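You operate a simulated robot arm through the tools that you are given. There is no shell and no other tool. Be economical: measure what you need, move in short steps, check, and stop when the job is done.

Carry out the task below with a simulated two-armed robot. There is one attempt and no reset: what you move stays moved.

JOB
Start the slush machine: outlet, lamp, stirrers on, then both knobs to frost.
Fine: the outlet by the door. Wait till both displays read ready.

It is judged by the outcome, as a careful person would: the job done as asked, and still so three seconds after it is handed in. It fails if anything else is knocked over, pushed out of place, dropped, spilled or broken.

ROBOT AND FRAMES
Two 7-joint arms with fingered hands on one trunk, on a base that drives. Base frame: it is fixed to the floor where the robot stands at the start and does not move with it; the origin is under the middle of the robot, x ahead of it, y to its left, z up. Readings come in m, rad, newtons and seconds.
The left shoulder is at the start at [0.02, 0.208, 1.423], the right one opposite. Places, roughly: blue knob [0.7, 0.2, 0.9]; blue slush tank [0.8, 0.4, 1.3]; blue slush tap [0.7, 0.2, 1.3]; blue switch [0.6, 0.2, 0.9]; lamp switch [0.7, 0.1, 0.9]; lock of the blue slush tap [0.7, 0.2, 1.2]; lock of the red slush tap [0.8, 0.1, 1.2]; outlet switch [0.8, -0.2, 1.3]; red knob [0.8, 0, 0.9]; red slush tank [1, 0.2, 1.3]; red slush tap [0.8, 0, 1.3]; red switch [0.8, 0, 0.9]. Payload 5 kg a hand.
Tool frame (each hand has its own): the origin (TCP) lies between the finger pads and is the grasp point; the fingertips stand 0.048 m ahead of it; z points along the fingers, y is the line along which they close. Largest opening 0.16 m; the body of the gripper starts 0.056 m behind the TCP. The gripper is a hand of 4 fingers: y runs from the thumb to the fingers, the wrist lies at [-0.026, -0.142, -0.252] in the tool frame.
Orientation is that of the tool frame in the base frame, as [roll, pitch, yaw] about the fixed x, y, z axes, in that order (R = Rz(yaw) Ry(pitch) Rx(roll)). With the fingers straight down and the wrist toward the robot, the tool's x, y and z point along [0, 1, 0], [1, 0, 0] and [0, 0, -1] of the base frame.

CONTROLS
- The arms move only by the tool arm_command. It takes "left_targets", "right_targets" or both (then of equal length, played together; a hand with none holds still); each is a list of rows, each a list of 6 numbers: the shift along the tool's x, y, z in m, then the turn, a rotation vector about the tool's x, y, z in rad. In form: [[tx, ty, tz, rx, ry, rz], ...]. A call has 1 to 10 rows; each row is the pose to reach, as a shift and turn from the pose commanded when the call began, along the tool's axes at that moment. Rows are played at 5 a second. More than 0.05 m and 0.15 rad between two rows, and nothing of the call is played. Where a pose cannot be reached the arm comes as near as it can. A force on the tool above 40 N (or 10 N above the force at the start of the call, whichever is more), or a blocked arm, ends the call early, and 0.2 s more pass. In this call time passes only in rows, and 0.2 s behind the last. The reply holds the time, the measured pose of the TCP, the force on the tool along the base axes, the opening and the grip force, in the units named above and with some noise, with the torque about the TCP (base axes, N m) and any sound that the robot's microphone picked up.
- Cameras (640 x 400 px; columns grow to the right, rows downward): "scene" is now at [0.1026, 0.0116, 1.6292]; the picture's right is [0.11, -0.99, 0.00], its down [-0.41, -0.05, -0.91] and it looks along [0.91, 0.10, -0.41] (base axes); focal length 238 px, centre (320, 200). "left" rides on the left gripper at [-0.087, -0.133, -0.189] in its tool frame; the picture's right is [-0.83, -0.26, 0.49], its down [0.51, -0.71, 0.49] and it looks along [0.22, 0.66, 0.72] (tool axes); focal length 238 px, centre (320, 200). "right" rides on the right gripper at [0.087, -0.133, -0.189] in its tool frame; the picture's right is [-0.83, 0.26, -0.49], its down [-0.51, -0.71, 0.49] and it looks along [-0.22, 0.66, 0.72] (tool axes); focal length 238 px, centre (320, 200).
- camera(camera): a new picture of that camera. No time passes.
- raise_lower(by): slides the trunk up (or, below 0, down) by that many m; the arms and the scene camera ride with it, the base frame stays. It gives what a move gives, with no picture.
- roll_base(legs): drives the robot by 1 to 6 legs, each [ahead, left, turn to the left] in m, m and rad, along the robot's own axes; the way and the turn of a leg run together, so that a leg with both is an arc; at most 1.5 m and 3.142 rad a leg. The arms and the cameras ride along, it lands a little off, and it stops where it bumps. It gives what a move gives.
- set_fingers(index, middle, ring, thumb_bend, thumb_turn, hand): sets how far each is bent, from 0 (flat) to 1 (curled in); at 0.3 the hand is open as for a grip, at 0.7 the pads meet at the TCP. One left out holds its place. A second passes; each finger stops where it meets its share of the squeeze, and holds until it gets a number again. It is the only way to open and close the hand. It gives what a move gives, with no picture; readings hold the bend of each and the force on the fingers (four entries, about 0 where the hand has none), thumb and palm. thumb_turn goes from beside the hand (0) to across from the fingers (1), as for a grip.
- head_to(pan, tilt): turns the head with the scene camera to pan (to the left, within 1.501 rad either way) and tilt (down, from -0.506 to 1.204), counted from straight ahead of the robot. It gives what a move gives.
- point_at(camera, pixels): for up to 12 pixels [column, row] of the newest picture of that camera ("zoom" is the newest enlarged one), the place [x, y, z] in the base frame of the surface seen there, good to about 0.002 m. No time passes.
- inspect(camera, box): a new picture of the part [left, top, right, bottom] of that camera's present view, enlarged. No time passes.
- hand_in(): hands the job in; it is judged then, once.

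Work in short steps. Measure before you move; look again where a grasp or a placing could have gone wrong, and mend it. You have 80 turns and 78 pictures in all, those below and enlarged ones among them. Open the grippers and draw the arms clear of the work before you hand the job in, unless the task says otherwise; then end with one line.

The tools are called after "Request:" as a command line: name --argument value ..., lists and objects as JSON in quotes. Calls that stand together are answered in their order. arm_command: Moves the arms, as the interface text tells. Its arguments: {"type":"object","properties":{"left_targets":{"type":"array","items":{"type":"array","items":{"type":"number"}}},"right_targets":{"type":"array","items":{"type":"array","items":{"type":"number"}}}},"required":[]} The other tools are called the same way: raise_lower (by) slides the trunk up or down; set_fingers (index, middle, ring, thumb_bend, thumb_turn, hand) moves the fingers one by one; roll_base (legs) drives the base; head_to (pan, tilt) turns the head that bears the scene camera; camera (camera) takes a picture; point_at (camera, pixels) gives the place of the surface under pixels of a picture; inspect (camera, box) takes an enlarged picture of a part of a camera's view; hand_in () hands the job in.

At the start:

```text
time_s: 0.0
left_eef_pos: [0.5311, 0.278, 1.5652]
left_tool_rot: [3.14, 0.0, 1.572]
left_wrist_force: [0.0, -0.4, -0.2]
left_ft_torque: [-0.01, 0.01, -0.01]
left_finger_gap: 0.1597
left_grasp_force: 0.1
left_shape: jaw
left_bend: [0.3, 0.3, 0.3, 0.3, 0.98]
left_finger forces: [0.0, 0.1, 0.0, 0.0, 0.1, 0.0]
right_eef_pos: [0.6398, -0.2505, 1.5141]
right_tool_rot: [-3.141, 0.0, 1.573]
right_wrist_force: [0.7, -0.2, -0.2]
right_ft_torque: [0.02, 0.04, 0.01]
right_finger_gap: 0.1596
right_grasp_force: 0.1
right_shape: jaw
right_bend: [0.3, 0.3, 0.3, 0.3, 0.98]
right_finger forces: [0.0, 0.1, 0.0, 0.0, 0.1, 0.0]
trunk travel left (down, up): [-0.425, 0.265]
robot x, y, heading: [0.0044, -0.0018, -0.004]
head pan, tilt: [0.113, 0.424]
```

scene: 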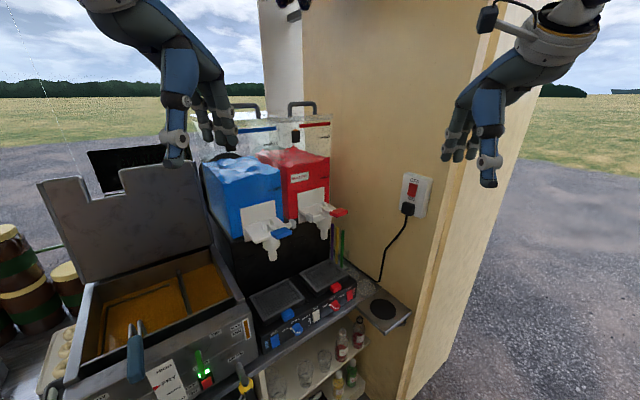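
right: 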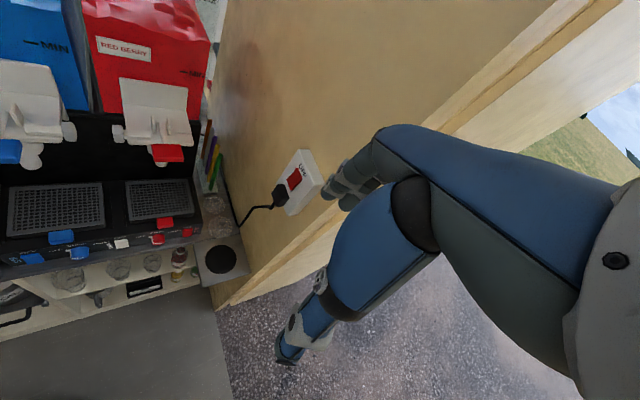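
left: 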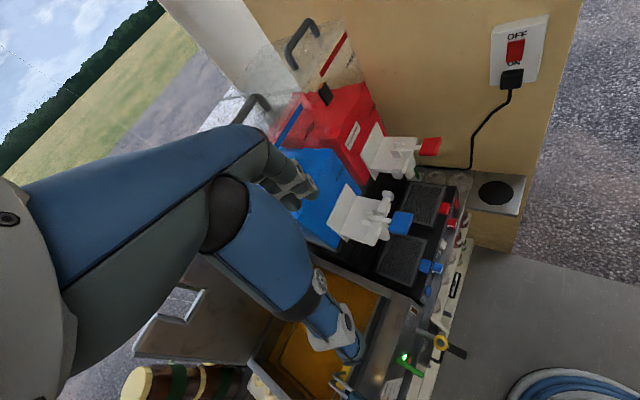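

I look closely at the outlet (about 413,190 in scene) and the slush machine panel (about 310,315).

Request:
inspect --camera "scene" --box '[250, 250, 370, 350]'

Request:
inspect --camera "scene" --box '[380, 160, 450, 225]'

Request:
inspect --camera "right" --box '[0, 180, 240, 300]'

```text
4.00 times, centred on (310, 300) of scene
```

zoom: 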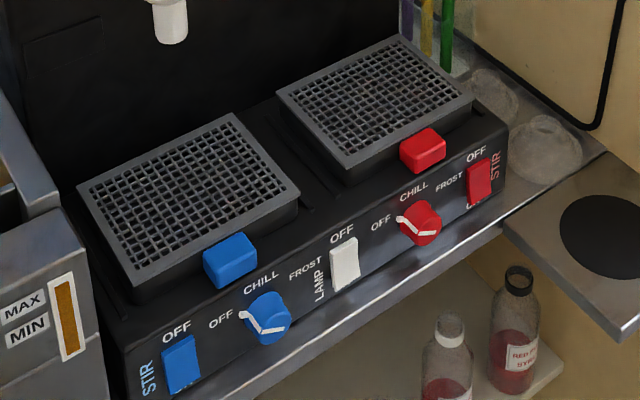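

```text
6.15 times, centred on (415, 192) of scene
```

zoom: 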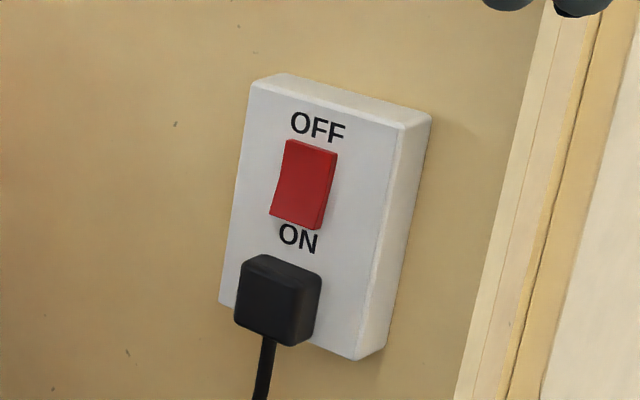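

```text
2.67 times, centred on (120, 240) of right
```

zoom: 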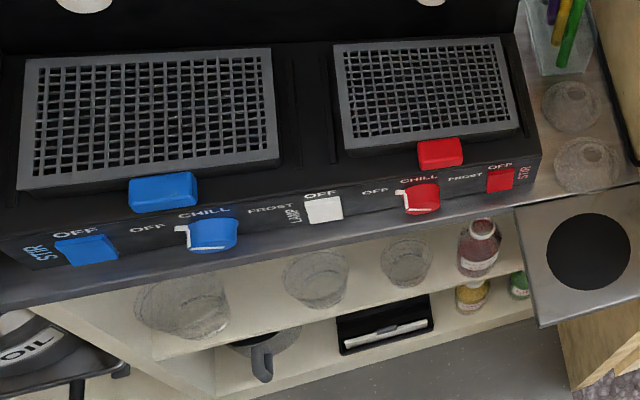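

The outlet rocker and the panel controls are both visible; ON is the lower half of each rocker. Next I measure the controls, taking fresh pictures first.

Request:
point_at --camera "scene" --pixels '[[414, 182], [412, 187], [410, 194], [426, 187], [404, 185], [408, 209]]'

Request:
inspect --camera "scene" --box '[250, 270, 370, 350]'

```text
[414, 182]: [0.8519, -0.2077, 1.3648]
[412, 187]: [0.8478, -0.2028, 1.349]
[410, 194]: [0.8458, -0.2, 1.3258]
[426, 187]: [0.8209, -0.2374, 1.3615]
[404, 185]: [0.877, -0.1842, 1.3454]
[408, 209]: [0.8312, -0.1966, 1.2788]
```

```text
5.00 times, centred on (310, 310) of scene
```

zoom: 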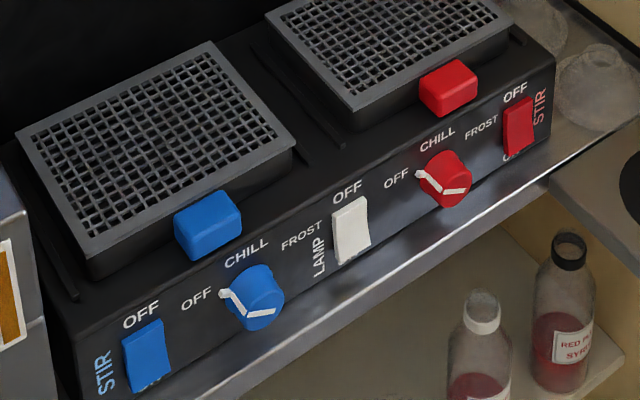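

Measure the panel controls in the zoom.

Request:
point_at --camera "zoom" --pixels '[[142, 345], [152, 380], [253, 300], [285, 285], [345, 222], [357, 250], [447, 180], [468, 172], [514, 115], [522, 145], [205, 335], [485, 150]]'

Request:
point_at --camera "scene" --pixels '[[262, 225], [318, 210], [283, 234], [340, 212], [268, 258], [320, 232], [295, 138], [300, 110], [246, 109], [340, 275], [384, 310], [218, 255]]'

Request:
inspect --camera "scene" --box '[190, 90, 370, 280]'

```text
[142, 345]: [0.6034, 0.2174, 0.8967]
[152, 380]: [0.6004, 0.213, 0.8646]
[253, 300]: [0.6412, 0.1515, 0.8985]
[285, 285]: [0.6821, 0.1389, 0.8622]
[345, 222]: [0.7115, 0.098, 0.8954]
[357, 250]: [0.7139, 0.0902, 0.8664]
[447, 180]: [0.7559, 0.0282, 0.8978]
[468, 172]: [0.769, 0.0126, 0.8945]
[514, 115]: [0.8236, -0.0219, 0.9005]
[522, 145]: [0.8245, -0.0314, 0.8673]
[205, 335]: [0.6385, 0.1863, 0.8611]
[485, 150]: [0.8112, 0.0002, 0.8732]
```

```text
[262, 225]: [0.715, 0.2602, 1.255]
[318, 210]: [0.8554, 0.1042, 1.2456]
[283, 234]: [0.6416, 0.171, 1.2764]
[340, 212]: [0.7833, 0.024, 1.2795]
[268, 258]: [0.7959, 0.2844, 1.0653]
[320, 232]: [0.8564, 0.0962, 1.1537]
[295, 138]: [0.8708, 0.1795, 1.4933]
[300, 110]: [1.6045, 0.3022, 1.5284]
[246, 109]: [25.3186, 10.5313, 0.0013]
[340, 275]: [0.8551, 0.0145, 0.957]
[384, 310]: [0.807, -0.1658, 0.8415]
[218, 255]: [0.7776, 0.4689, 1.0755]
```

```text
2.11 times, centred on (280, 185) of scene
```

zoom: 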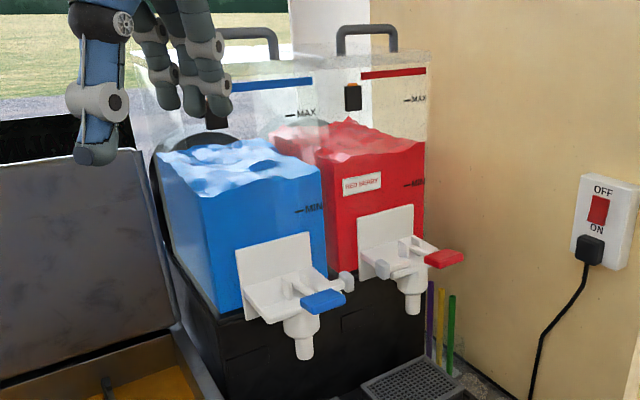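

The panel faces along (-0.74,-0.68), and the outlet wall is perpendicular to it. I shape the right hand into a pointing index finger and look at where its tip is.

Request:
set_fingers --hand "right" --index 0.1 --middle 1 --ring 1 --thumb_bend 0.8 --thumb_turn 0.98

Request:
camera --camera "scene"

Request:
camera --camera "right"

```text
time_s: 1.0
left_eef_pos: [0.531, 0.2786, 1.5638]
left_tool_rot: [-3.141, 0.0, 1.571]
left_wrist_force: [0.0, 0.1, 0.0]
left_ft_torque: [0.02, -0.01, -0.03]
left_finger_gap: 0.1597
left_grasp_force: 0.0
left_shape: jaw
left_bend: [0.3, 0.3, 0.3, 0.3, 0.98]
left_finger forces: [0.0, 0.1, 0.0, 0.1, 0.0, 0.1]
right_eef_pos: [0.64, -0.2493, 1.5126]
right_tool_rot: [-3.141, -0.001, 1.569]
right_wrist_force: [-0.1, -0.5, 0.4]
right_ft_torque: [-0.01, 0.01, -0.03]
right_finger_gap: 0.1065
right_grasp_force: 0.2
right_shape: fingers
right_bend: [0.1, 1.0, 1.0, 0.8, 1.0]
right_finger forces: [0.0, 0.1, 0.0, 0.1, 0.1, 0.0]
trunk travel left (down, up): [-0.425, 0.265]
robot x, y, heading: [0.0047, 0.0008, 0.001]
head pan, tilt: [0.113, 0.424]
```

```text
69 pictures are left
```

scene: 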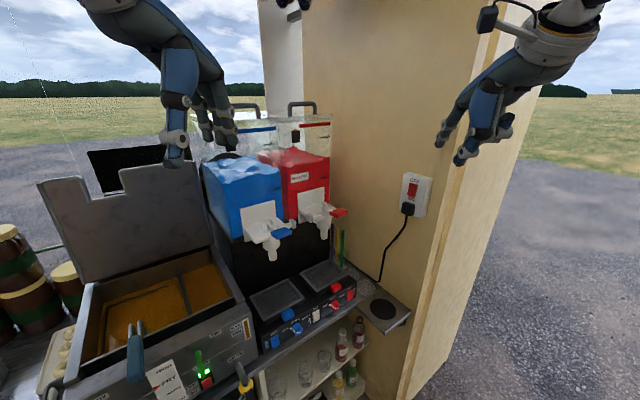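

```text
68 pictures are left
```

right: 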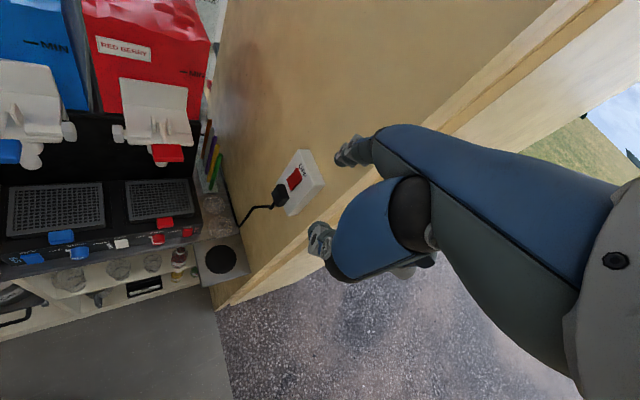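

The index tip shows at about (440,148) in scene and (343,152) in the right camera; measure it.

Request:
point_at --camera "right" --pixels '[[340, 157], [348, 150], [358, 155], [315, 255], [318, 232]]'

Request:
point_at --camera "scene" --pixels '[[441, 147], [444, 140], [460, 160], [465, 152]]'

Request:
inspect --camera "scene" --box '[400, 60, 560, 200]'

```text
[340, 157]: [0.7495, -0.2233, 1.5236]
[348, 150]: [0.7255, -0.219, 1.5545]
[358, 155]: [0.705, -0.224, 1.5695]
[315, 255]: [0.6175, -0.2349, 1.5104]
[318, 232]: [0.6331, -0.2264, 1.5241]
```

```text
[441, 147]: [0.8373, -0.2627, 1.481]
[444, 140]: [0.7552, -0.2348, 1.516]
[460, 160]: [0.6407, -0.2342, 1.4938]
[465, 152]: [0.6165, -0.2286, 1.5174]
```

```text
2.86 times, centred on (480, 130) of scene
```

zoom: 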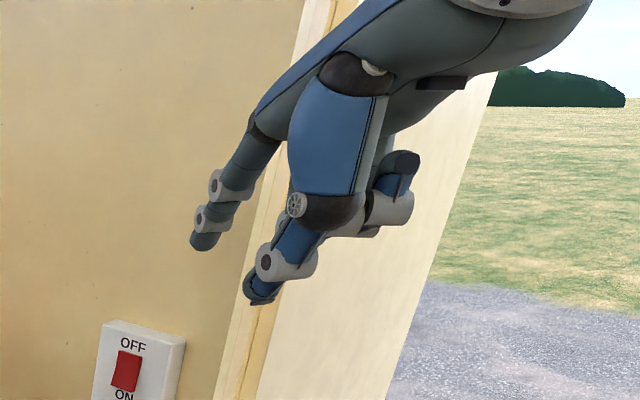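

The index tip is about [0.02, 0.115, 0.005] from the TCP in the tool frame. I move the right hand left and down while yawing 0.45 rad toward the wall.

Request:
arm_command --right_targets '[[0.04, 0, 0.01, 0, 0, 0], [0.08, 0, 0.03, 0, 0, 0.1], [0.107, 0, 0.06, 0, 0, 0.2], [0.107, 0, 0.1, 0, 0, 0.33], [0.107, 0, 0.14, 0, 0, 0.45]]'

```text
time_s: 2.2
left_eef_pos: [0.5327, 0.281, 1.563]
left_tool_rot: [-3.14, 0.001, 1.57]
left_wrist_force: [1.1, 0.4, -0.1]
left_ft_torque: [-0.1, 0.08, -0.04]
left_finger_gap: 0.1592
left_grasp_force: 0.0
left_shape: jaw
left_bend: [0.3, 0.3, 0.3, 0.3, 0.98]
left_finger forces: [0.0, 0.0, 0.0, 0.0, 0.1, 0.1]
right_eef_pos: [0.6425, -0.1404, 1.3735]
right_tool_rot: [3.139, 0.0, 1.121]
right_wrist_force: [0.7, -0.1, 1.7]
right_ft_torque: [-0.09, 0.1, -0.06]
right_finger_gap: 0.1064
right_grasp_force: 0.0
right_shape: fingers
right_bend: [0.1, 1.0, 1.0, 0.8, 1.0]
right_finger forces: [0.1, 0.0, 0.0, 0.0, 0.0, 0.0]
trunk travel left (down, up): [-0.425, 0.265]
robot x, y, heading: [0.0016, 0.0014, -0.003]
head pan, tilt: [0.113, 0.424]
```

Now pitch the finger up by 0.45 rad and approach the point in front of the rocker.

Request:
arm_command --right_targets '[[0.005, 0.01, 0.025, -0.12, 0, 0], [0.01, 0.02, 0.05, -0.24, 0, 0], [0.018, 0.035, 0.075, -0.36, 0, 0], [0.025, 0.05, 0.0885, -0.45, 0, 0]]'

Request:
inspect --camera "scene" --box '[330, 140, 490, 240]'

Request:
camera --camera "right"

```text
time_s: 3.2
left_eef_pos: [0.5332, 0.2803, 1.5635]
left_tool_rot: [-3.139, 0.001, 1.57]
left_wrist_force: [0.7, 1.1, -0.9]
left_ft_torque: [-0.13, 0.11, -0.06]
left_finger_gap: 0.1597
left_grasp_force: 0.0
left_shape: jaw
left_bend: [0.3, 0.3, 0.3, 0.3, 0.98]
left_finger forces: [0.1, 0.1, 0.0, 0.1, 0.0, 0.0]
right_eef_pos: [0.698, -0.1396, 1.2834]
right_tool_rot: [2.692, -0.001, 1.121]
right_wrist_force: [1.7, 0.0, 0.7]
right_ft_torque: [0.02, 0.16, 0.02]
right_finger_gap: 0.1065
right_grasp_force: 0.1
right_shape: fingers
right_bend: [0.1, 1.0, 1.0, 0.8, 1.0]
right_finger forces: [0.1, 0.0, 0.0, 0.1, 0.1, 0.1]
trunk travel left (down, up): [-0.425, 0.265]
robot x, y, heading: [0.0013, 0.0044, -0.001]
head pan, tilt: [0.113, 0.424]
```

```text
4.00 times, centred on (410, 190) of scene
```

zoom: 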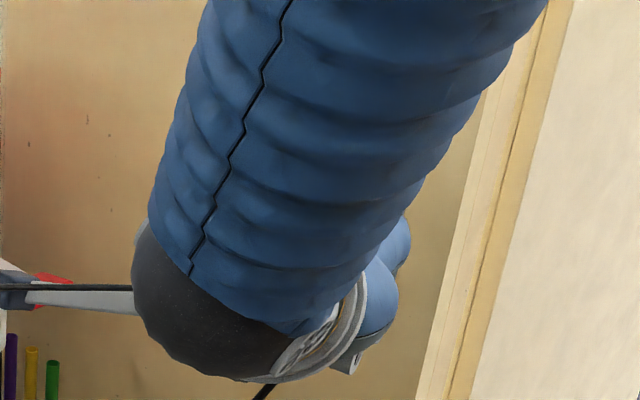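

```text
65 pictures are left
```

right: 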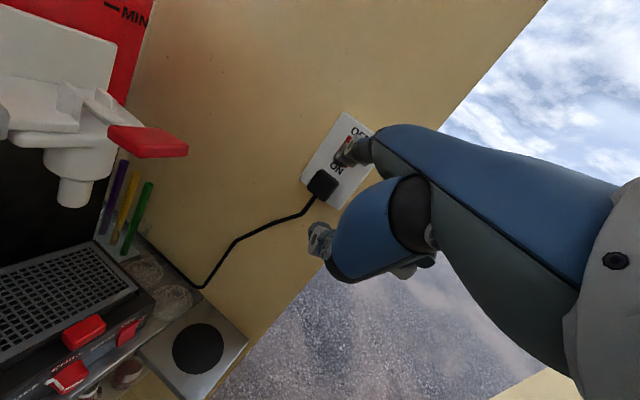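

The arm blocks the scene view; the hand camera shows the tip over the rocker near (345,152). I zoom in there.

Request:
inspect --camera "right" --box '[290, 100, 410, 220]'

Request:
point_at --camera "right" --pixels '[[348, 140], [340, 157], [346, 150], [337, 166], [330, 150], [322, 185], [350, 185]]'

```text
3.33 times, centred on (350, 160) of right
```

zoom: 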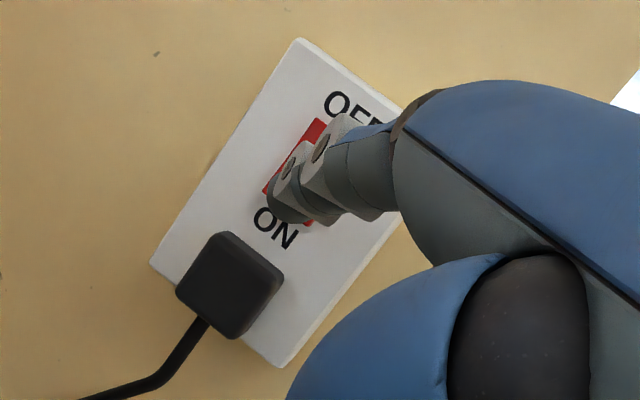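

```text
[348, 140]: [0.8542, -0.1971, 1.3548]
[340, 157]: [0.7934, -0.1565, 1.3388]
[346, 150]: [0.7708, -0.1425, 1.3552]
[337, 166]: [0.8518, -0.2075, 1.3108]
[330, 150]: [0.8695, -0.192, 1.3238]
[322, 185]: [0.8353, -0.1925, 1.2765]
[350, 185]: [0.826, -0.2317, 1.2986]
```

The tip is about 6 cm off the lower half of the rocker. I push along the wall normal in small steps.

Request:
arm_command --right_targets '[[-0.006, 0.022, 0.012, 0, 0, 0], [-0.011, 0.038, 0.022, 0, 0, 0], [-0.014, 0.047, 0.027, 0, 0, 0], [-0.016, 0.055, 0.031, 0, 0, 0], [-0.0175, 0.06, 0.034, 0, 0, 0]]'

Request:
inspect --camera "right" --box '[290, 100, 410, 220]'

```text
time_s: 4.0
left_eef_pos: [0.5263, 0.2816, 1.5654]
left_tool_rot: [-3.14, 0.001, 1.574]
left_wrist_force: [-0.2, -1.7, 0.3]
left_ft_torque: [0.04, -0.04, 0.04]
left_finger_gap: 0.1594
left_grasp_force: 0.0
left_shape: jaw
left_bend: [0.3, 0.3, 0.3, 0.3, 0.98]
left_finger forces: [0.0, 0.0, 0.0, 0.1, 0.0, 0.0]
right_eef_pos: [0.7311, -0.1653, 1.2783]
right_tool_rot: [2.697, 0.002, 1.138]
right_wrist_force: [-18.2, 14.8, -0.8]
right_ft_torque: [-0.38, -0.41, 1.33]
right_finger_gap: 0.0877
right_grasp_force: 12.3
right_shape: fingers
right_bend: [0.14, 1.0, 1.0, 0.8, 1.0]
right_finger forces: [24.9, 0.1, 0.0, 0.1, 0.0, 0.0]
trunk travel left (down, up): [-0.425, 0.265]
robot x, y, heading: [-0.0007, 0.0042, 0.006]
head pan, tilt: [0.113, 0.424]
stopped in row 3 (right hand): the force on the tool passed its limit (the readings are from after the stop); the commanded pose is now the measured one
```

```text
3.33 times, centred on (350, 160) of right
```

zoom: 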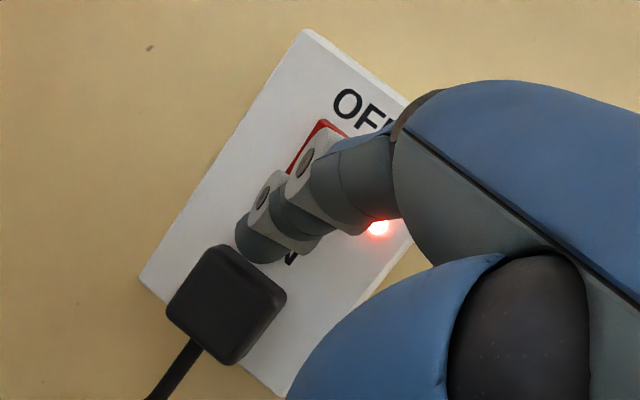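

A pilot lamp lit at about (378,228) of the zoom, so the outlet seems to be on. I back off along the same line.

Request:
arm_command --right_targets '[[0.006, -0.022, -0.014, 0, 0, 0], [0.012, -0.05, -0.03, 0, 0, 0], [0.015, -0.085, -0.05, 0, 0, 0], [0.015, -0.12, -0.07, 0, 0, 0]]'

Request:
inspect --camera "right" --box '[280, 80, 420, 220]'

Request:
camera --camera "scene"

```text
time_s: 5.0
left_eef_pos: [0.528, 0.2812, 1.5655]
left_tool_rot: [3.138, 0.001, 1.573]
left_wrist_force: [-1.4, 0.6, -0.1]
left_ft_torque: [-0.02, -0.14, -0.01]
left_finger_gap: 0.1597
left_grasp_force: 0.0
left_shape: jaw
left_bend: [0.3, 0.3, 0.3, 0.3, 0.98]
left_finger forces: [0.1, 0.1, 0.0, 0.0, 0.1, 0.1]
right_eef_pos: [0.6146, -0.0985, 1.2917]
right_tool_rot: [2.691, 0.001, 1.129]
right_wrist_force: [-0.9, 0.0, 0.6]
right_ft_torque: [-0.03, -0.09, -0.03]
right_finger_gap: 0.1065
right_grasp_force: 0.0
right_shape: fingers
right_bend: [0.1, 1.0, 1.0, 0.8, 1.0]
right_finger forces: [0.0, 0.0, 0.1, 0.0, 0.0, 0.0]
trunk travel left (down, up): [-0.425, 0.265]
robot x, y, heading: [-0.0019, 0.0018, 0.003]
head pan, tilt: [0.113, 0.424]
```

```text
2.86 times, centred on (350, 150) of right
```

zoom: 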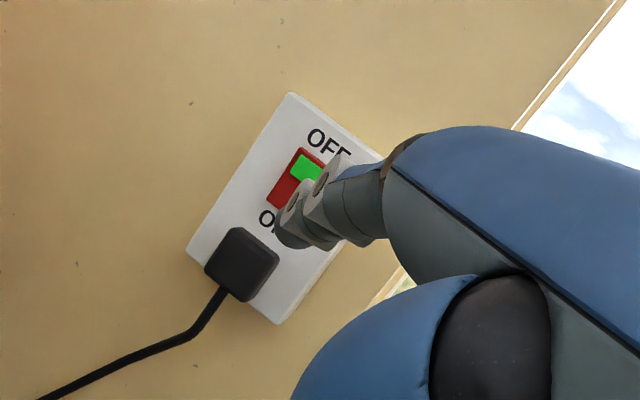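

```text
61 pictures are left
```

scene: 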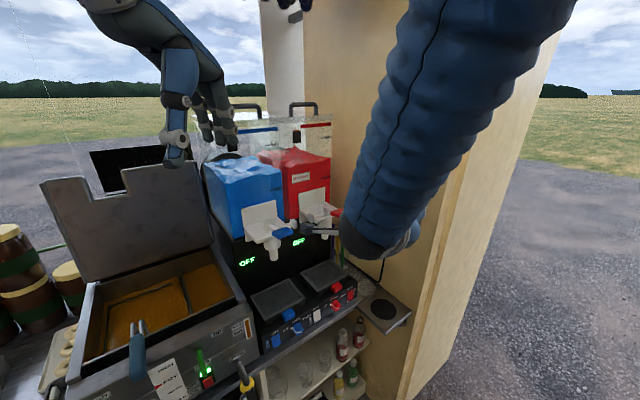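

The outlet is on (green indicator) and both displays read OFF at about (247,262) and (298,241). I now yaw the right hand to face the panel while descending slightly.

Request:
arm_command --right_targets '[[0, -0.006, 0.012, 0, 0.057, -0.119], [0, -0.012, 0.024, 0, 0.115, -0.238], [0, -0.018, 0.036, 0, 0.172, -0.357], [0, -0.024, 0.048, 0, 0.23, -0.476], [0, -0.03, 0.06, 0, 0.288, -0.595], [0, -0.036, 0.072, 0, 0.345, -0.714], [0, -0.042, 0.084, 0, 0.402, -0.833], [0, -0.047, 0.096, 0, 0.46, -0.952], [0, -0.052, 0.108, 0, 0.517, -1.07]]'

Request:
camera --camera "scene"

Request:
camera --camera "right"

```text
time_s: 7.0
left_eef_pos: [0.5282, 0.2832, 1.5649]
left_tool_rot: [3.141, 0.0, 1.575]
left_wrist_force: [-1.2, 1.8, 0.0]
left_ft_torque: [-0.22, -0.12, 0.0]
left_finger_gap: 0.1595
left_grasp_force: 0.0
left_shape: jaw
left_bend: [0.3, 0.3, 0.3, 0.3, 0.98]
left_finger forces: [0.0, 0.0, 0.1, 0.1, 0.0, 0.0]
right_eef_pos: [0.6135, -0.0944, 1.1698]
right_tool_rot: [2.692, 0.0, 2.322]
right_wrist_force: [-0.1, 0.3, 1.2]
right_ft_torque: [-0.11, -0.01, -0.02]
right_finger_gap: 0.1063
right_grasp_force: 0.0
right_shape: fingers
right_bend: [0.1, 1.0, 1.0, 0.8, 1.0]
right_finger forces: [0.0, 0.0, 0.1, 0.0, 0.1, 0.0]
trunk travel left (down, up): [-0.425, 0.265]
robot x, y, heading: [-0.0026, -0.0005, -0.001]
head pan, tilt: [0.113, 0.424]
```

```text
60 pictures are left
```

scene: 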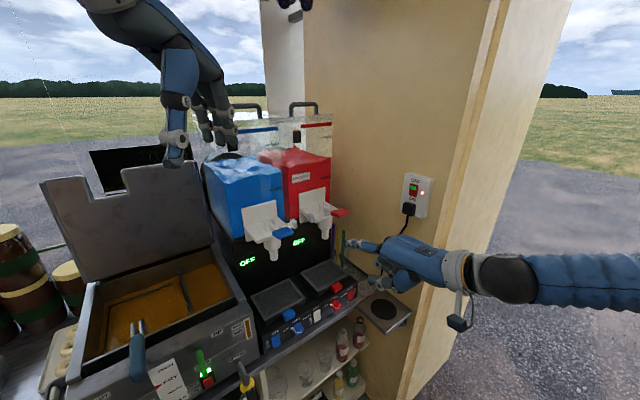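

```text
59 pictures are left
```

right: 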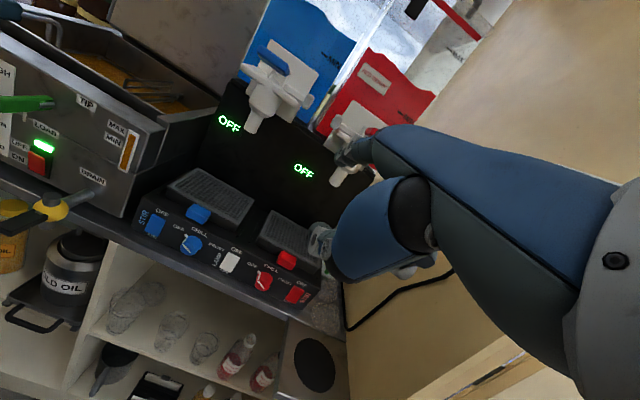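

Both cameras now see the panel. I measure the rocker centres, knobs, the counter's front edge and the little side shelf.

Request:
inspect --camera "right" --box '[120, 190, 340, 330]'

Request:
point_at --camera "scene" --pixels '[[390, 330], [411, 312], [360, 308], [385, 308], [300, 333], [340, 312], [270, 350], [347, 362]]'

```text
2.86 times, centred on (230, 260) of right
```

zoom: 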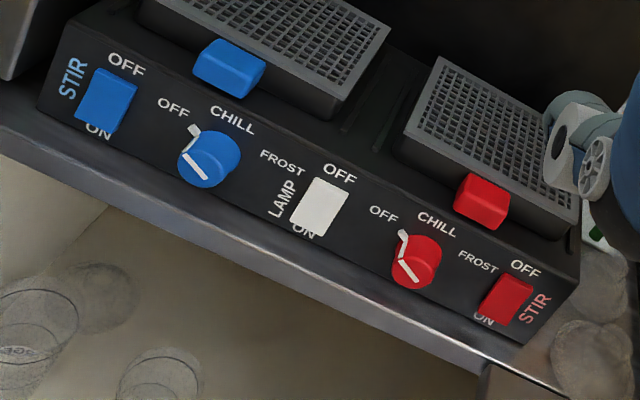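

```text
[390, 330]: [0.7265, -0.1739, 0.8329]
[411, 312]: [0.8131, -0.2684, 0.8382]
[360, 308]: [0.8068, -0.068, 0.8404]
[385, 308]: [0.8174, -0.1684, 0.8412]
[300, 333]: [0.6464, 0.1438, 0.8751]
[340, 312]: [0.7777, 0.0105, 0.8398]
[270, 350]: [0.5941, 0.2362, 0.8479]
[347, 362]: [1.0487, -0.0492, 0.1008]
```

Measure rockers and knobs in this zoom.

Request:
point_at --camera "zoom" --pixels '[[107, 98], [103, 118], [209, 158], [320, 207], [314, 226], [415, 262], [506, 300], [502, 316], [192, 160], [404, 264], [195, 130], [175, 108]]'

Request:
inspect --camera "right" --box '[170, 220, 220, 260]'

```text
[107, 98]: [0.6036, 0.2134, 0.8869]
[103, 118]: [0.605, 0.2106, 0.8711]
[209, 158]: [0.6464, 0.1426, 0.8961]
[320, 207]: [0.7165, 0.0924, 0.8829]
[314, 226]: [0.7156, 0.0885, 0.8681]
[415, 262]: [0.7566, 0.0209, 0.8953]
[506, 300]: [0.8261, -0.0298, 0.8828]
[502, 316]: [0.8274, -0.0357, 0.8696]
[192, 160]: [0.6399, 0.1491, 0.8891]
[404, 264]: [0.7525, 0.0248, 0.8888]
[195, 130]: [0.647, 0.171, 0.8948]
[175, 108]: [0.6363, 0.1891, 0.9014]
```

```text
10.00 times, centred on (195, 240) of right
```

zoom: 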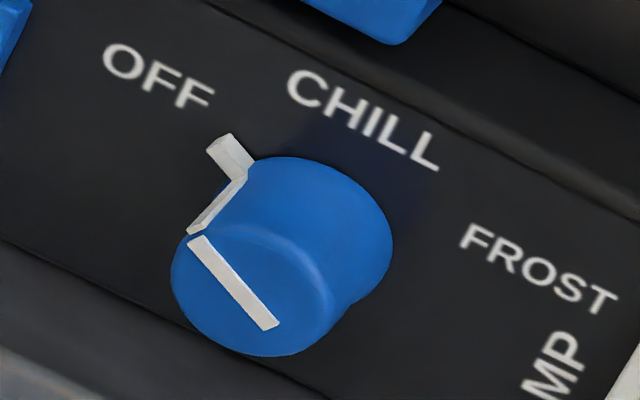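

Measure the blue knob's geometry and labels.

Request:
point_at --camera "zoom" --pixels '[[160, 75], [363, 120], [538, 268], [230, 155], [215, 215], [200, 245], [272, 320], [185, 300], [250, 350], [325, 285], [240, 235], [385, 240]]'

```text
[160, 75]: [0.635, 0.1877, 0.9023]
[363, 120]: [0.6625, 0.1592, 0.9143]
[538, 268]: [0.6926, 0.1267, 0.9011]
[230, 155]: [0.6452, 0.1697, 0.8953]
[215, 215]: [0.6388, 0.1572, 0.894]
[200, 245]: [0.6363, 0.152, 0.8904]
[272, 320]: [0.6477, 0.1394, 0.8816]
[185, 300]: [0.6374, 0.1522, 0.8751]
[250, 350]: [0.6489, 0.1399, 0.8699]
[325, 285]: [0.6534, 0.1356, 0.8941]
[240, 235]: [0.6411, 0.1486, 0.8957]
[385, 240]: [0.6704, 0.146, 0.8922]
```

OFF→FROST is about 120° clockwise (pointer now at −60° from vertical), knob centre near t=0.332, z=0.883. First, the lamp: descend in front of its rocker.

Request:
arm_command --right_targets '[[0.005, -0.011, 0.033, 0, 0, 0], [0.01, -0.022, 0.066, 0, 0, 0], [0.016, -0.033, 0.1, 0, 0, 0], [0.021, -0.044, 0.133, 0, 0, 0], [0.027, -0.055, 0.166, 0, 0, 0], [0.032, -0.066, 0.2, 0, 0, 0], [0.037, -0.077, 0.233, 0, 0, 0], [0.043, -0.088, 0.266, 0, 0, 0], [0.048, -0.1, 0.3, 0, 0, 0], [0.048, -0.107, 0.325, 0, 0, 0]]'

Request:
inspect --camera "scene" --box '[230, 220, 430, 370]'

Request:
camera --camera "right"

```text
time_s: 9.2
left_eef_pos: [0.5299, 0.28, 1.5643]
left_tool_rot: [-3.141, 0.001, 1.574]
left_wrist_force: [-0.4, 0.8, -0.2]
left_ft_torque: [-0.02, -0.02, 0.01]
left_finger_gap: 0.1592
left_grasp_force: 0.1
left_shape: jaw
left_bend: [0.3, 0.3, 0.3, 0.3, 0.98]
left_finger forces: [0.1, 0.0, 0.0, 0.0, 0.0, 0.1]
right_eef_pos: [0.6151, -0.0298, 0.8285]
right_tool_rot: [2.694, -0.002, 2.318]
right_wrist_force: [0.8, 0.6, 1.1]
right_ft_torque: [-0.07, 0.06, 0.03]
right_finger_gap: 0.1066
right_grasp_force: 0.1
right_shape: fingers
right_bend: [0.1, 1.0, 1.0, 0.8, 1.0]
right_finger forces: [0.0, 0.0, 0.1, 0.0, 0.0, 0.0]
trunk travel left (down, up): [-0.425, 0.265]
robot x, y, heading: [0.0012, 0.0023, 0.006]
head pan, tilt: [0.113, 0.424]
```

```text
2.67 times, centred on (330, 295) of scene
```

zoom: 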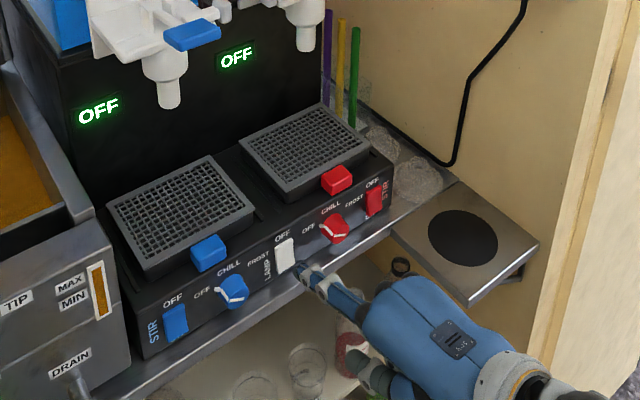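

```text
55 pictures are left
```

right: 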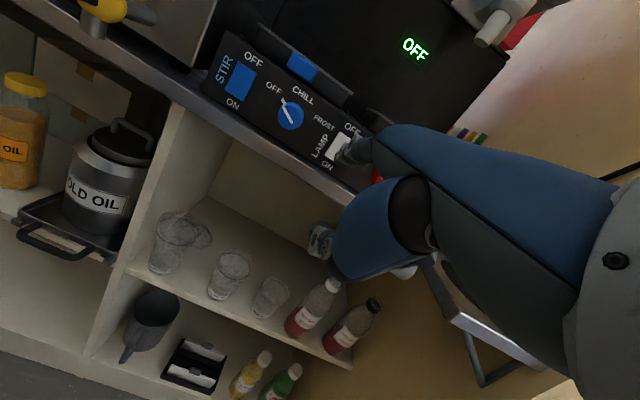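

Tip is close to the lamp rocker; I check tip position and the counter lip / bottle clearances for the thumb.

Request:
point_at --camera "zoom" --pixels '[[303, 266], [312, 275], [287, 262], [240, 325], [200, 365], [345, 340], [372, 355], [380, 225]]'

Request:
point_at --camera "right" --pixels '[[300, 158], [290, 172], [318, 245], [330, 285], [372, 305], [340, 157], [336, 163]]'

Request:
inspect --camera "right" --box '[280, 100, 400, 200]'

```text
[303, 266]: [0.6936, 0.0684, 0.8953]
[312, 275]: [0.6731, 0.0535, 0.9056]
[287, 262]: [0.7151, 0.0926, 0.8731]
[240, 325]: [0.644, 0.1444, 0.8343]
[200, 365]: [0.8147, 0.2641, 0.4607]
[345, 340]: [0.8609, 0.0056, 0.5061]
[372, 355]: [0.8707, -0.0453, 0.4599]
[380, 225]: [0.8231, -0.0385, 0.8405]
```

```text
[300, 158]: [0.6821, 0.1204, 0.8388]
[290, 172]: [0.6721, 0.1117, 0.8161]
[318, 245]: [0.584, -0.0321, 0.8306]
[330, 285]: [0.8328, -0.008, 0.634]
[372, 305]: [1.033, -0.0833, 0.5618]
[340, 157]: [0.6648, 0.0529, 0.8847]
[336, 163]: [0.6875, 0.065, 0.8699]
```

```text
4.00 times, centred on (340, 150) of right
```

zoom: 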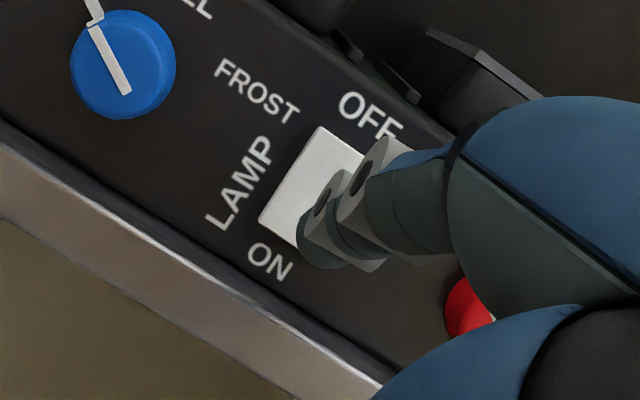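

Tip is ~3 cm short of the rocker, slightly right and high. I shift 6 mm left, 8 mm down, and push in.

Request:
arm_command --right_targets '[[0.006, 0.0055, 0.0116, 0, 0, 0], [0.006, 0.0145, 0.0159, 0, 0, 0], [0.006, 0.0235, 0.0203, 0, 0, 0], [0.006, 0.0307, 0.0237, 0, 0, 0], [0.006, 0.037, 0.0268, 0, 0, 0]]'

Request:
inspect --camera "right" --box '[280, 100, 400, 200]'

```text
time_s: 10.2
left_eef_pos: [0.53, 0.2784, 1.5643]
left_tool_rot: [-3.139, 0.0, 1.573]
left_wrist_force: [-1.2, -0.2, -0.2]
left_ft_torque: [0.0, -0.03, -0.03]
left_finger_gap: 0.1597
left_grasp_force: 0.2
left_shape: jaw
left_bend: [0.3, 0.3, 0.3, 0.3, 0.98]
left_finger forces: [0.0, 0.0, 0.1, 0.0, 0.0, 0.1]
right_eef_pos: [0.6331, -0.0054, 0.8158]
right_tool_rot: [2.702, -0.002, 2.319]
right_wrist_force: [-7.4, -7.8, -5.2]
right_ft_torque: [-0.37, 0.25, 0.05]
right_finger_gap: 0.0942
right_grasp_force: 7.3
right_shape: fingers
right_bend: [0.13, 1.0, 1.0, 0.8, 1.0]
right_finger forces: [13.8, 0.0, 0.1, 0.0, 0.0, 0.0]
trunk travel left (down, up): [-0.425, 0.265]
robot x, y, heading: [-0.0011, -0.0008, -0.0]
head pan, tilt: [0.113, 0.424]
stopped in row 5 (right hand): the force on the tool passed its limit (the readings are from after the stop); the commanded pose is now the measured one
```

```text
4.00 times, centred on (340, 150) of right
```

zoom: 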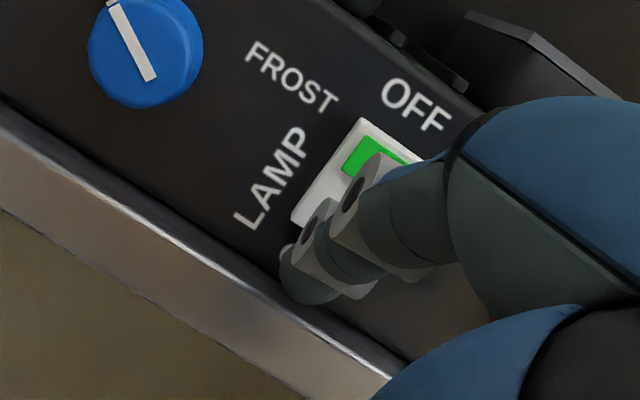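

The lamp rocker shows green: on. I back off 7 cm and look at the surroundings of the blue switch.

Request:
arm_command --right_targets '[[0, -0.027, -0.013, 0, 0, 0], [0, -0.063, -0.03, 0, 0, 0]]'

Request:
camera --camera "scene"

Request:
point_at --camera "scene" --pixels '[[243, 370], [247, 385], [238, 390], [205, 380], [250, 325], [255, 345], [240, 352], [207, 362]]'

```text
time_s: 10.8
left_eef_pos: [0.5294, 0.2784, 1.5639]
left_tool_rot: [3.141, -0.001, 1.572]
left_wrist_force: [-0.5, -0.1, -0.3]
left_ft_torque: [0.15, -0.05, 0.01]
left_finger_gap: 0.1594
left_grasp_force: 0.0
left_shape: jaw
left_bend: [0.3, 0.3, 0.3, 0.3, 0.98]
left_finger forces: [0.0, 0.0, 0.0, 0.0, 0.0, 0.1]
right_eef_pos: [0.5838, -0.0511, 0.8223]
right_tool_rot: [2.69, -0.002, 2.321]
right_wrist_force: [-0.1, 0.6, 1.9]
right_ft_torque: [-0.1, 0.05, -0.05]
right_finger_gap: 0.1062
right_grasp_force: 0.1
right_shape: fingers
right_bend: [0.1, 1.0, 1.0, 0.8, 1.0]
right_finger forces: [0.1, 0.0, 0.0, 0.0, 0.0, 0.1]
trunk travel left (down, up): [-0.425, 0.265]
robot x, y, heading: [-0.0015, -0.0019, 0.007]
head pan, tilt: [0.113, 0.424]
```

```text
52 pictures are left
```

scene: 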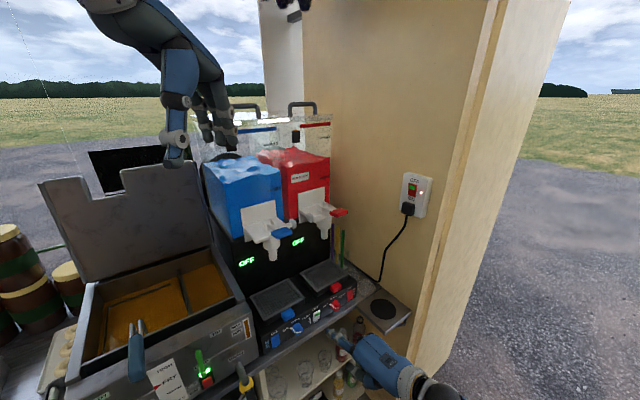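

```text
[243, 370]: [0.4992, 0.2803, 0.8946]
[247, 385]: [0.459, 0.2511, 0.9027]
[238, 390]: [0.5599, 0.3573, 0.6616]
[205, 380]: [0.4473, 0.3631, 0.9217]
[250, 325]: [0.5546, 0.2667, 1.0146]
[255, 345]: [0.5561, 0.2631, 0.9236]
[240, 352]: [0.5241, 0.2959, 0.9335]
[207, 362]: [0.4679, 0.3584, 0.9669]
```

The drain valve sits at t≈0.13, well clear of the hand at t≈0.27. I move 16.5 cm left, staying off the panel, and check alignment with the blue rocker.

Request:
arm_command --right_targets '[[0.042, 0, 0, 0, 0, 0], [0.084, 0, 0, 0, 0, 0], [0.126, 0.006, 0.003, 0, 0, 0], [0.165, 0.015, 0.007, 0, 0, 0]]'

Request:
inspect --camera "right" --box '[260, 80, 400, 200]'

Request:
inspect --camera "scene" --box '[200, 280, 380, 400]'

```text
time_s: 11.8
left_eef_pos: [0.5281, 0.2815, 1.564]
left_tool_rot: [-3.141, 0.001, 1.574]
left_wrist_force: [-0.8, 1.2, 0.1]
left_ft_torque: [-0.1, -0.11, -0.01]
left_finger_gap: 0.1594
left_grasp_force: 0.1
left_shape: jaw
left_bend: [0.3, 0.3, 0.3, 0.3, 0.98]
left_finger forces: [0.1, 0.1, 0.0, 0.1, 0.0, 0.0]
right_eef_pos: [0.4822, 0.0811, 0.821]
right_tool_rot: [2.693, 0.0, 2.32]
right_wrist_force: [0.5, -0.7, 0.6]
right_ft_torque: [0.02, 0.11, 0.03]
right_finger_gap: 0.1066
right_grasp_force: 0.0
right_shape: fingers
right_bend: [0.1, 1.0, 1.0, 0.8, 1.0]
right_finger forces: [0.1, 0.1, 0.0, 0.0, 0.1, 0.0]
trunk travel left (down, up): [-0.425, 0.265]
robot x, y, heading: [-0.0031, 0.0034, 0.0]
head pan, tilt: [0.113, 0.424]
```

```text
3.33 times, centred on (330, 140) of right
```

zoom: 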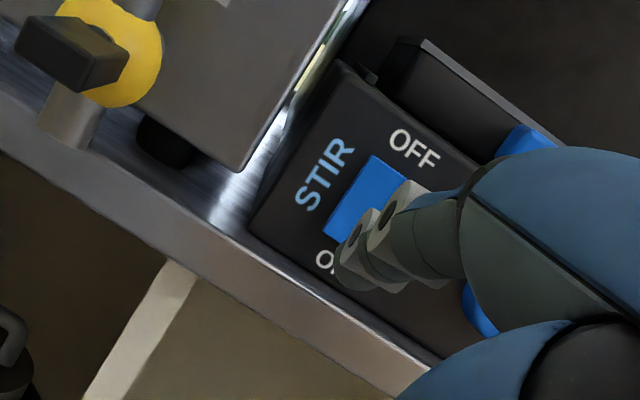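

```text
3.33 times, centred on (290, 340) of scene
```

zoom: 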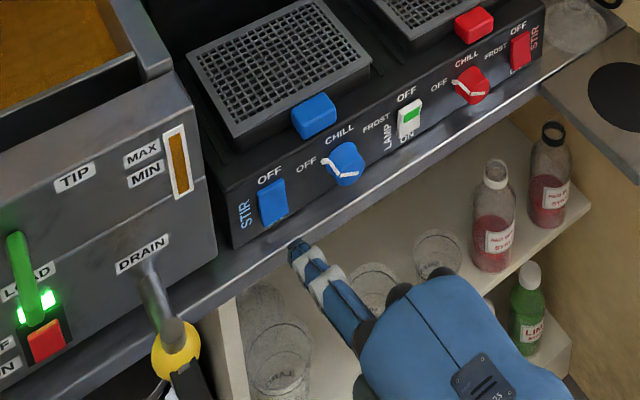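

Alignment matches that used for the lamp. I push in on the blue rocker's lower half.

Request:
arm_command --right_targets '[[0, 0.0158, 0.0132, 0, 0, 0], [0, 0.0248, 0.0176, 0, 0, 0], [0, 0.0338, 0.0219, 0, 0, 0], [0, 0.0428, 0.0263, 0, 0, 0], [0, 0.049, 0.0293, 0, 0, 0]]'

Request:
inspect --camera "right" --box '[260, 80, 400, 200]'

```text
time_s: 12.9
left_eef_pos: [0.5295, 0.2778, 1.5643]
left_tool_rot: [-3.139, 0.002, 1.573]
left_wrist_force: [0.2, 0.4, 0.4]
left_ft_torque: [0.0, 0.09, -0.01]
left_finger_gap: 0.1594
left_grasp_force: 0.0
left_shape: jaw
left_bend: [0.3, 0.3, 0.3, 0.3, 0.98]
left_finger forces: [0.0, 0.0, 0.1, 0.0, 0.1, 0.0]
right_eef_pos: [0.5204, 0.1147, 0.8116]
right_tool_rot: [2.7, -0.002, 2.324]
right_wrist_force: [-11.1, -10.5, -0.4]
right_ft_torque: [0.3, -0.41, 0.28]
right_finger_gap: 0.0987
right_grasp_force: 7.9
right_shape: fingers
right_bend: [0.12, 1.0, 1.0, 0.8, 1.0]
right_finger forces: [15.7, 0.0, 0.0, 0.0, 0.0, 0.0]
trunk travel left (down, up): [-0.425, 0.265]
robot x, y, heading: [0.0009, 0.001, 0.0]
head pan, tilt: [0.113, 0.424]
stopped in row 5 (right hand): the force on the tool passed its limit (the readings are from after the stop); the commanded pose is now the measured one
```

```text
3.33 times, centred on (330, 140) of right
```

zoom: 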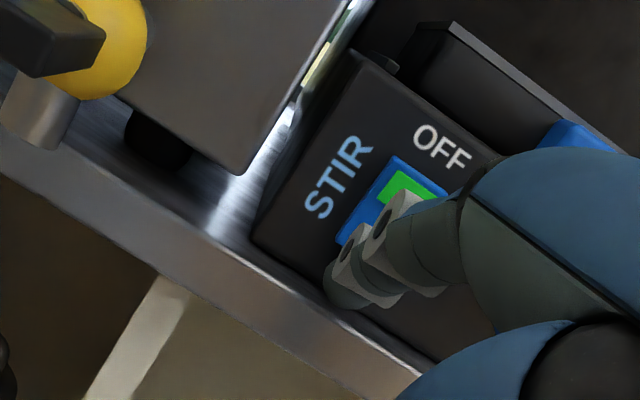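

Blue stirrer is on. For the red switch the hand must stay above the side shelf (z 0.84), so I back off, rise and tip the hand steeper.

Request:
arm_command --right_targets '[[0, -0.027, -0.013, 0, 0, 0], [0, -0.054, -0.026, 0, 0, 0], [0, -0.041, -0.053, 0.11, 0, 0], [0, -0.028, -0.08, 0.22, 0, 0], [0, -0.015, -0.107, 0.33, 0, 0], [0, -0.002, -0.134, 0.44, 0, 0], [0, 0.007, -0.152, 0.55, 0, 0]]'

```text
time_s: 13.9
left_eef_pos: [0.5315, 0.2754, 1.5636]
left_tool_rot: [-3.137, -0.004, 1.571]
left_wrist_force: [1.0, -1.6, -2.5]
left_ft_torque: [0.14, 0.06, 0.01]
left_finger_gap: 0.1596
left_grasp_force: 0.0
left_shape: jaw
left_bend: [0.3, 0.3, 0.3, 0.3, 0.98]
left_finger forces: [0.0, 0.1, 0.1, 0.1, 0.0, 0.0]
right_eef_pos: [0.4778, 0.0452, 0.8527]
right_tool_rot: [2.875, -0.041, 2.344]
right_wrist_force: [-0.5, -2.8, -4.6]
right_ft_torque: [0.52, -0.18, 0.02]
right_finger_gap: 0.1061
right_grasp_force: 0.1
right_shape: fingers
right_bend: [0.1, 1.0, 1.0, 0.8, 1.0]
right_finger forces: [0.1, 0.0, 0.1, 0.1, 0.0, 0.0]
right hand out of reach, approached as far as the arm can: row 3, 4
trunk travel left (down, up): [-0.425, 0.265]
robot x, y, heading: [-0.0014, -0.0016, 0.0]
head pan, tilt: [0.113, 0.424]
stopped in row 5 (right hand): the force on the tool passed its limit (the readings are from after the stop); the commanded pose is now the measured one
```

The motion was stopped by a small force while partly out of reach; I look at where the arm is.

Request:
camera --camera "scene"

Request:
camera --camera "right"

```text
48 pictures are left
```

scene: 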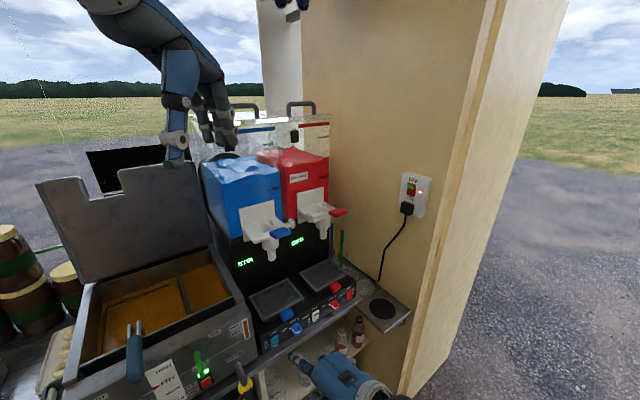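

```text
47 pictures are left
```

right: 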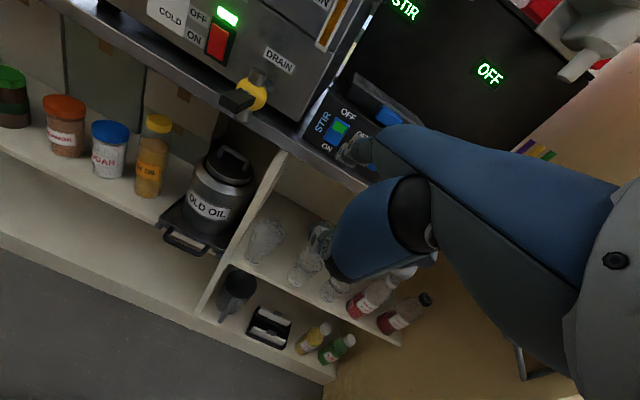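

No contact with the scene; it was the arm's own limit. The blue display now reads STIR. I move right and up, then pitch there where the arm has more room.

Request:
arm_command --right_targets '[[-0.035, 0.004, -0.013, 0, 0, 0], [-0.07, 0.008, -0.026, 0, 0, 0], [-0.105, 0.012, -0.04, 0, 0, 0], [-0.14, 0.016, -0.053, 0, 0, 0], [-0.175, 0.02, -0.066, 0, 0, 0], [-0.21, 0.024, -0.08, 0.0, 0, 0]]'

```text
time_s: 15.3
left_eef_pos: [0.532, 0.2771, 1.5624]
left_tool_rot: [-3.139, 0.001, 1.571]
left_wrist_force: [0.9, -0.8, -0.8]
left_ft_torque: [0.08, 0.06, 0.01]
left_finger_gap: 0.1597
left_grasp_force: 0.0
left_shape: jaw
left_bend: [0.3, 0.3, 0.3, 0.3, 0.98]
left_finger forces: [0.0, 0.0, 0.0, 0.0, 0.1, 0.1]
right_eef_pos: [0.6286, -0.1067, 0.9338]
right_tool_rot: [2.867, -0.036, 2.342]
right_wrist_force: [-1.2, 0.3, -2.2]
right_ft_torque: [0.03, -0.15, -0.06]
right_finger_gap: 0.1065
right_grasp_force: 0.0
right_shape: fingers
right_bend: [0.1, 1.0, 1.0, 0.8, 1.0]
right_finger forces: [0.0, 0.1, 0.1, 0.0, 0.1, 0.1]
trunk travel left (down, up): [-0.425, 0.265]
robot x, y, heading: [0.0008, -0.0007, -0.003]
head pan, tilt: [0.113, 0.424]
```

Continue right by 8.8 cm while tipping the hand steeper.

Request:
arm_command --right_targets '[[-0.025, 0, 0, 0.06, 0, 0], [-0.05, 0, 0, 0.13, 0, 0], [-0.075, 0, 0, 0.21, 0, 0], [-0.088, 0, 0, 0.29, 0, 0], [-0.088, 0, 0, 0.37, 0, 0]]'

Request:
camera --camera "right"

Request:
camera --camera "scene"

```text
time_s: 16.5
left_eef_pos: [0.5322, 0.2797, 1.5623]
left_tool_rot: [-3.138, 0.003, 1.57]
left_wrist_force: [-0.5, 1.8, -0.4]
left_ft_torque: [-0.11, -0.01, -0.02]
left_finger_gap: 0.1598
left_grasp_force: 0.1
left_shape: jaw
left_bend: [0.3, 0.3, 0.3, 0.3, 0.98]
left_finger forces: [0.1, 0.1, 0.0, 0.0, 0.1, 0.0]
right_eef_pos: [0.6922, -0.1678, 0.931]
right_tool_rot: [-3.044, -0.031, 2.34]
right_wrist_force: [-0.2, 0.8, -1.4]
right_ft_torque: [0.01, -0.04, 0.02]
right_finger_gap: 0.1063
right_grasp_force: 0.1
right_shape: fingers
right_bend: [0.1, 1.0, 1.0, 0.8, 1.0]
right_finger forces: [0.1, 0.0, 0.0, 0.1, 0.1, 0.0]
trunk travel left (down, up): [-0.425, 0.265]
robot x, y, heading: [-0.0039, 0.0033, -0.003]
head pan, tilt: [0.113, 0.424]
```

```text
46 pictures are left
```

right: 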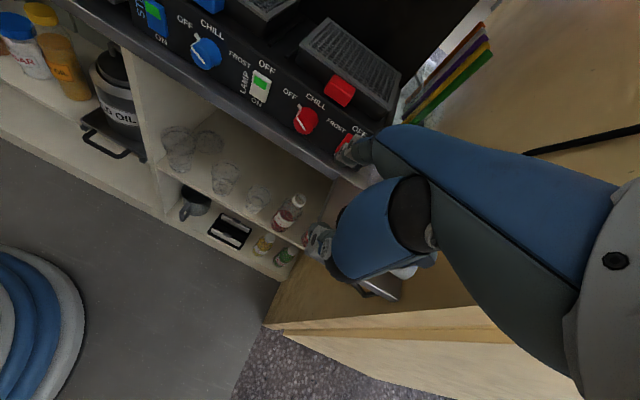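

```text
45 pictures are left
```

scene: 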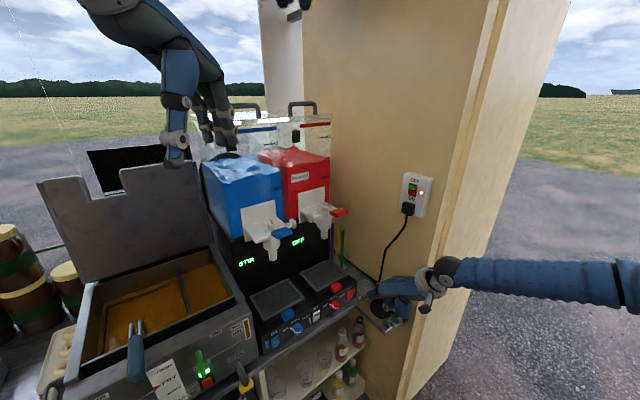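

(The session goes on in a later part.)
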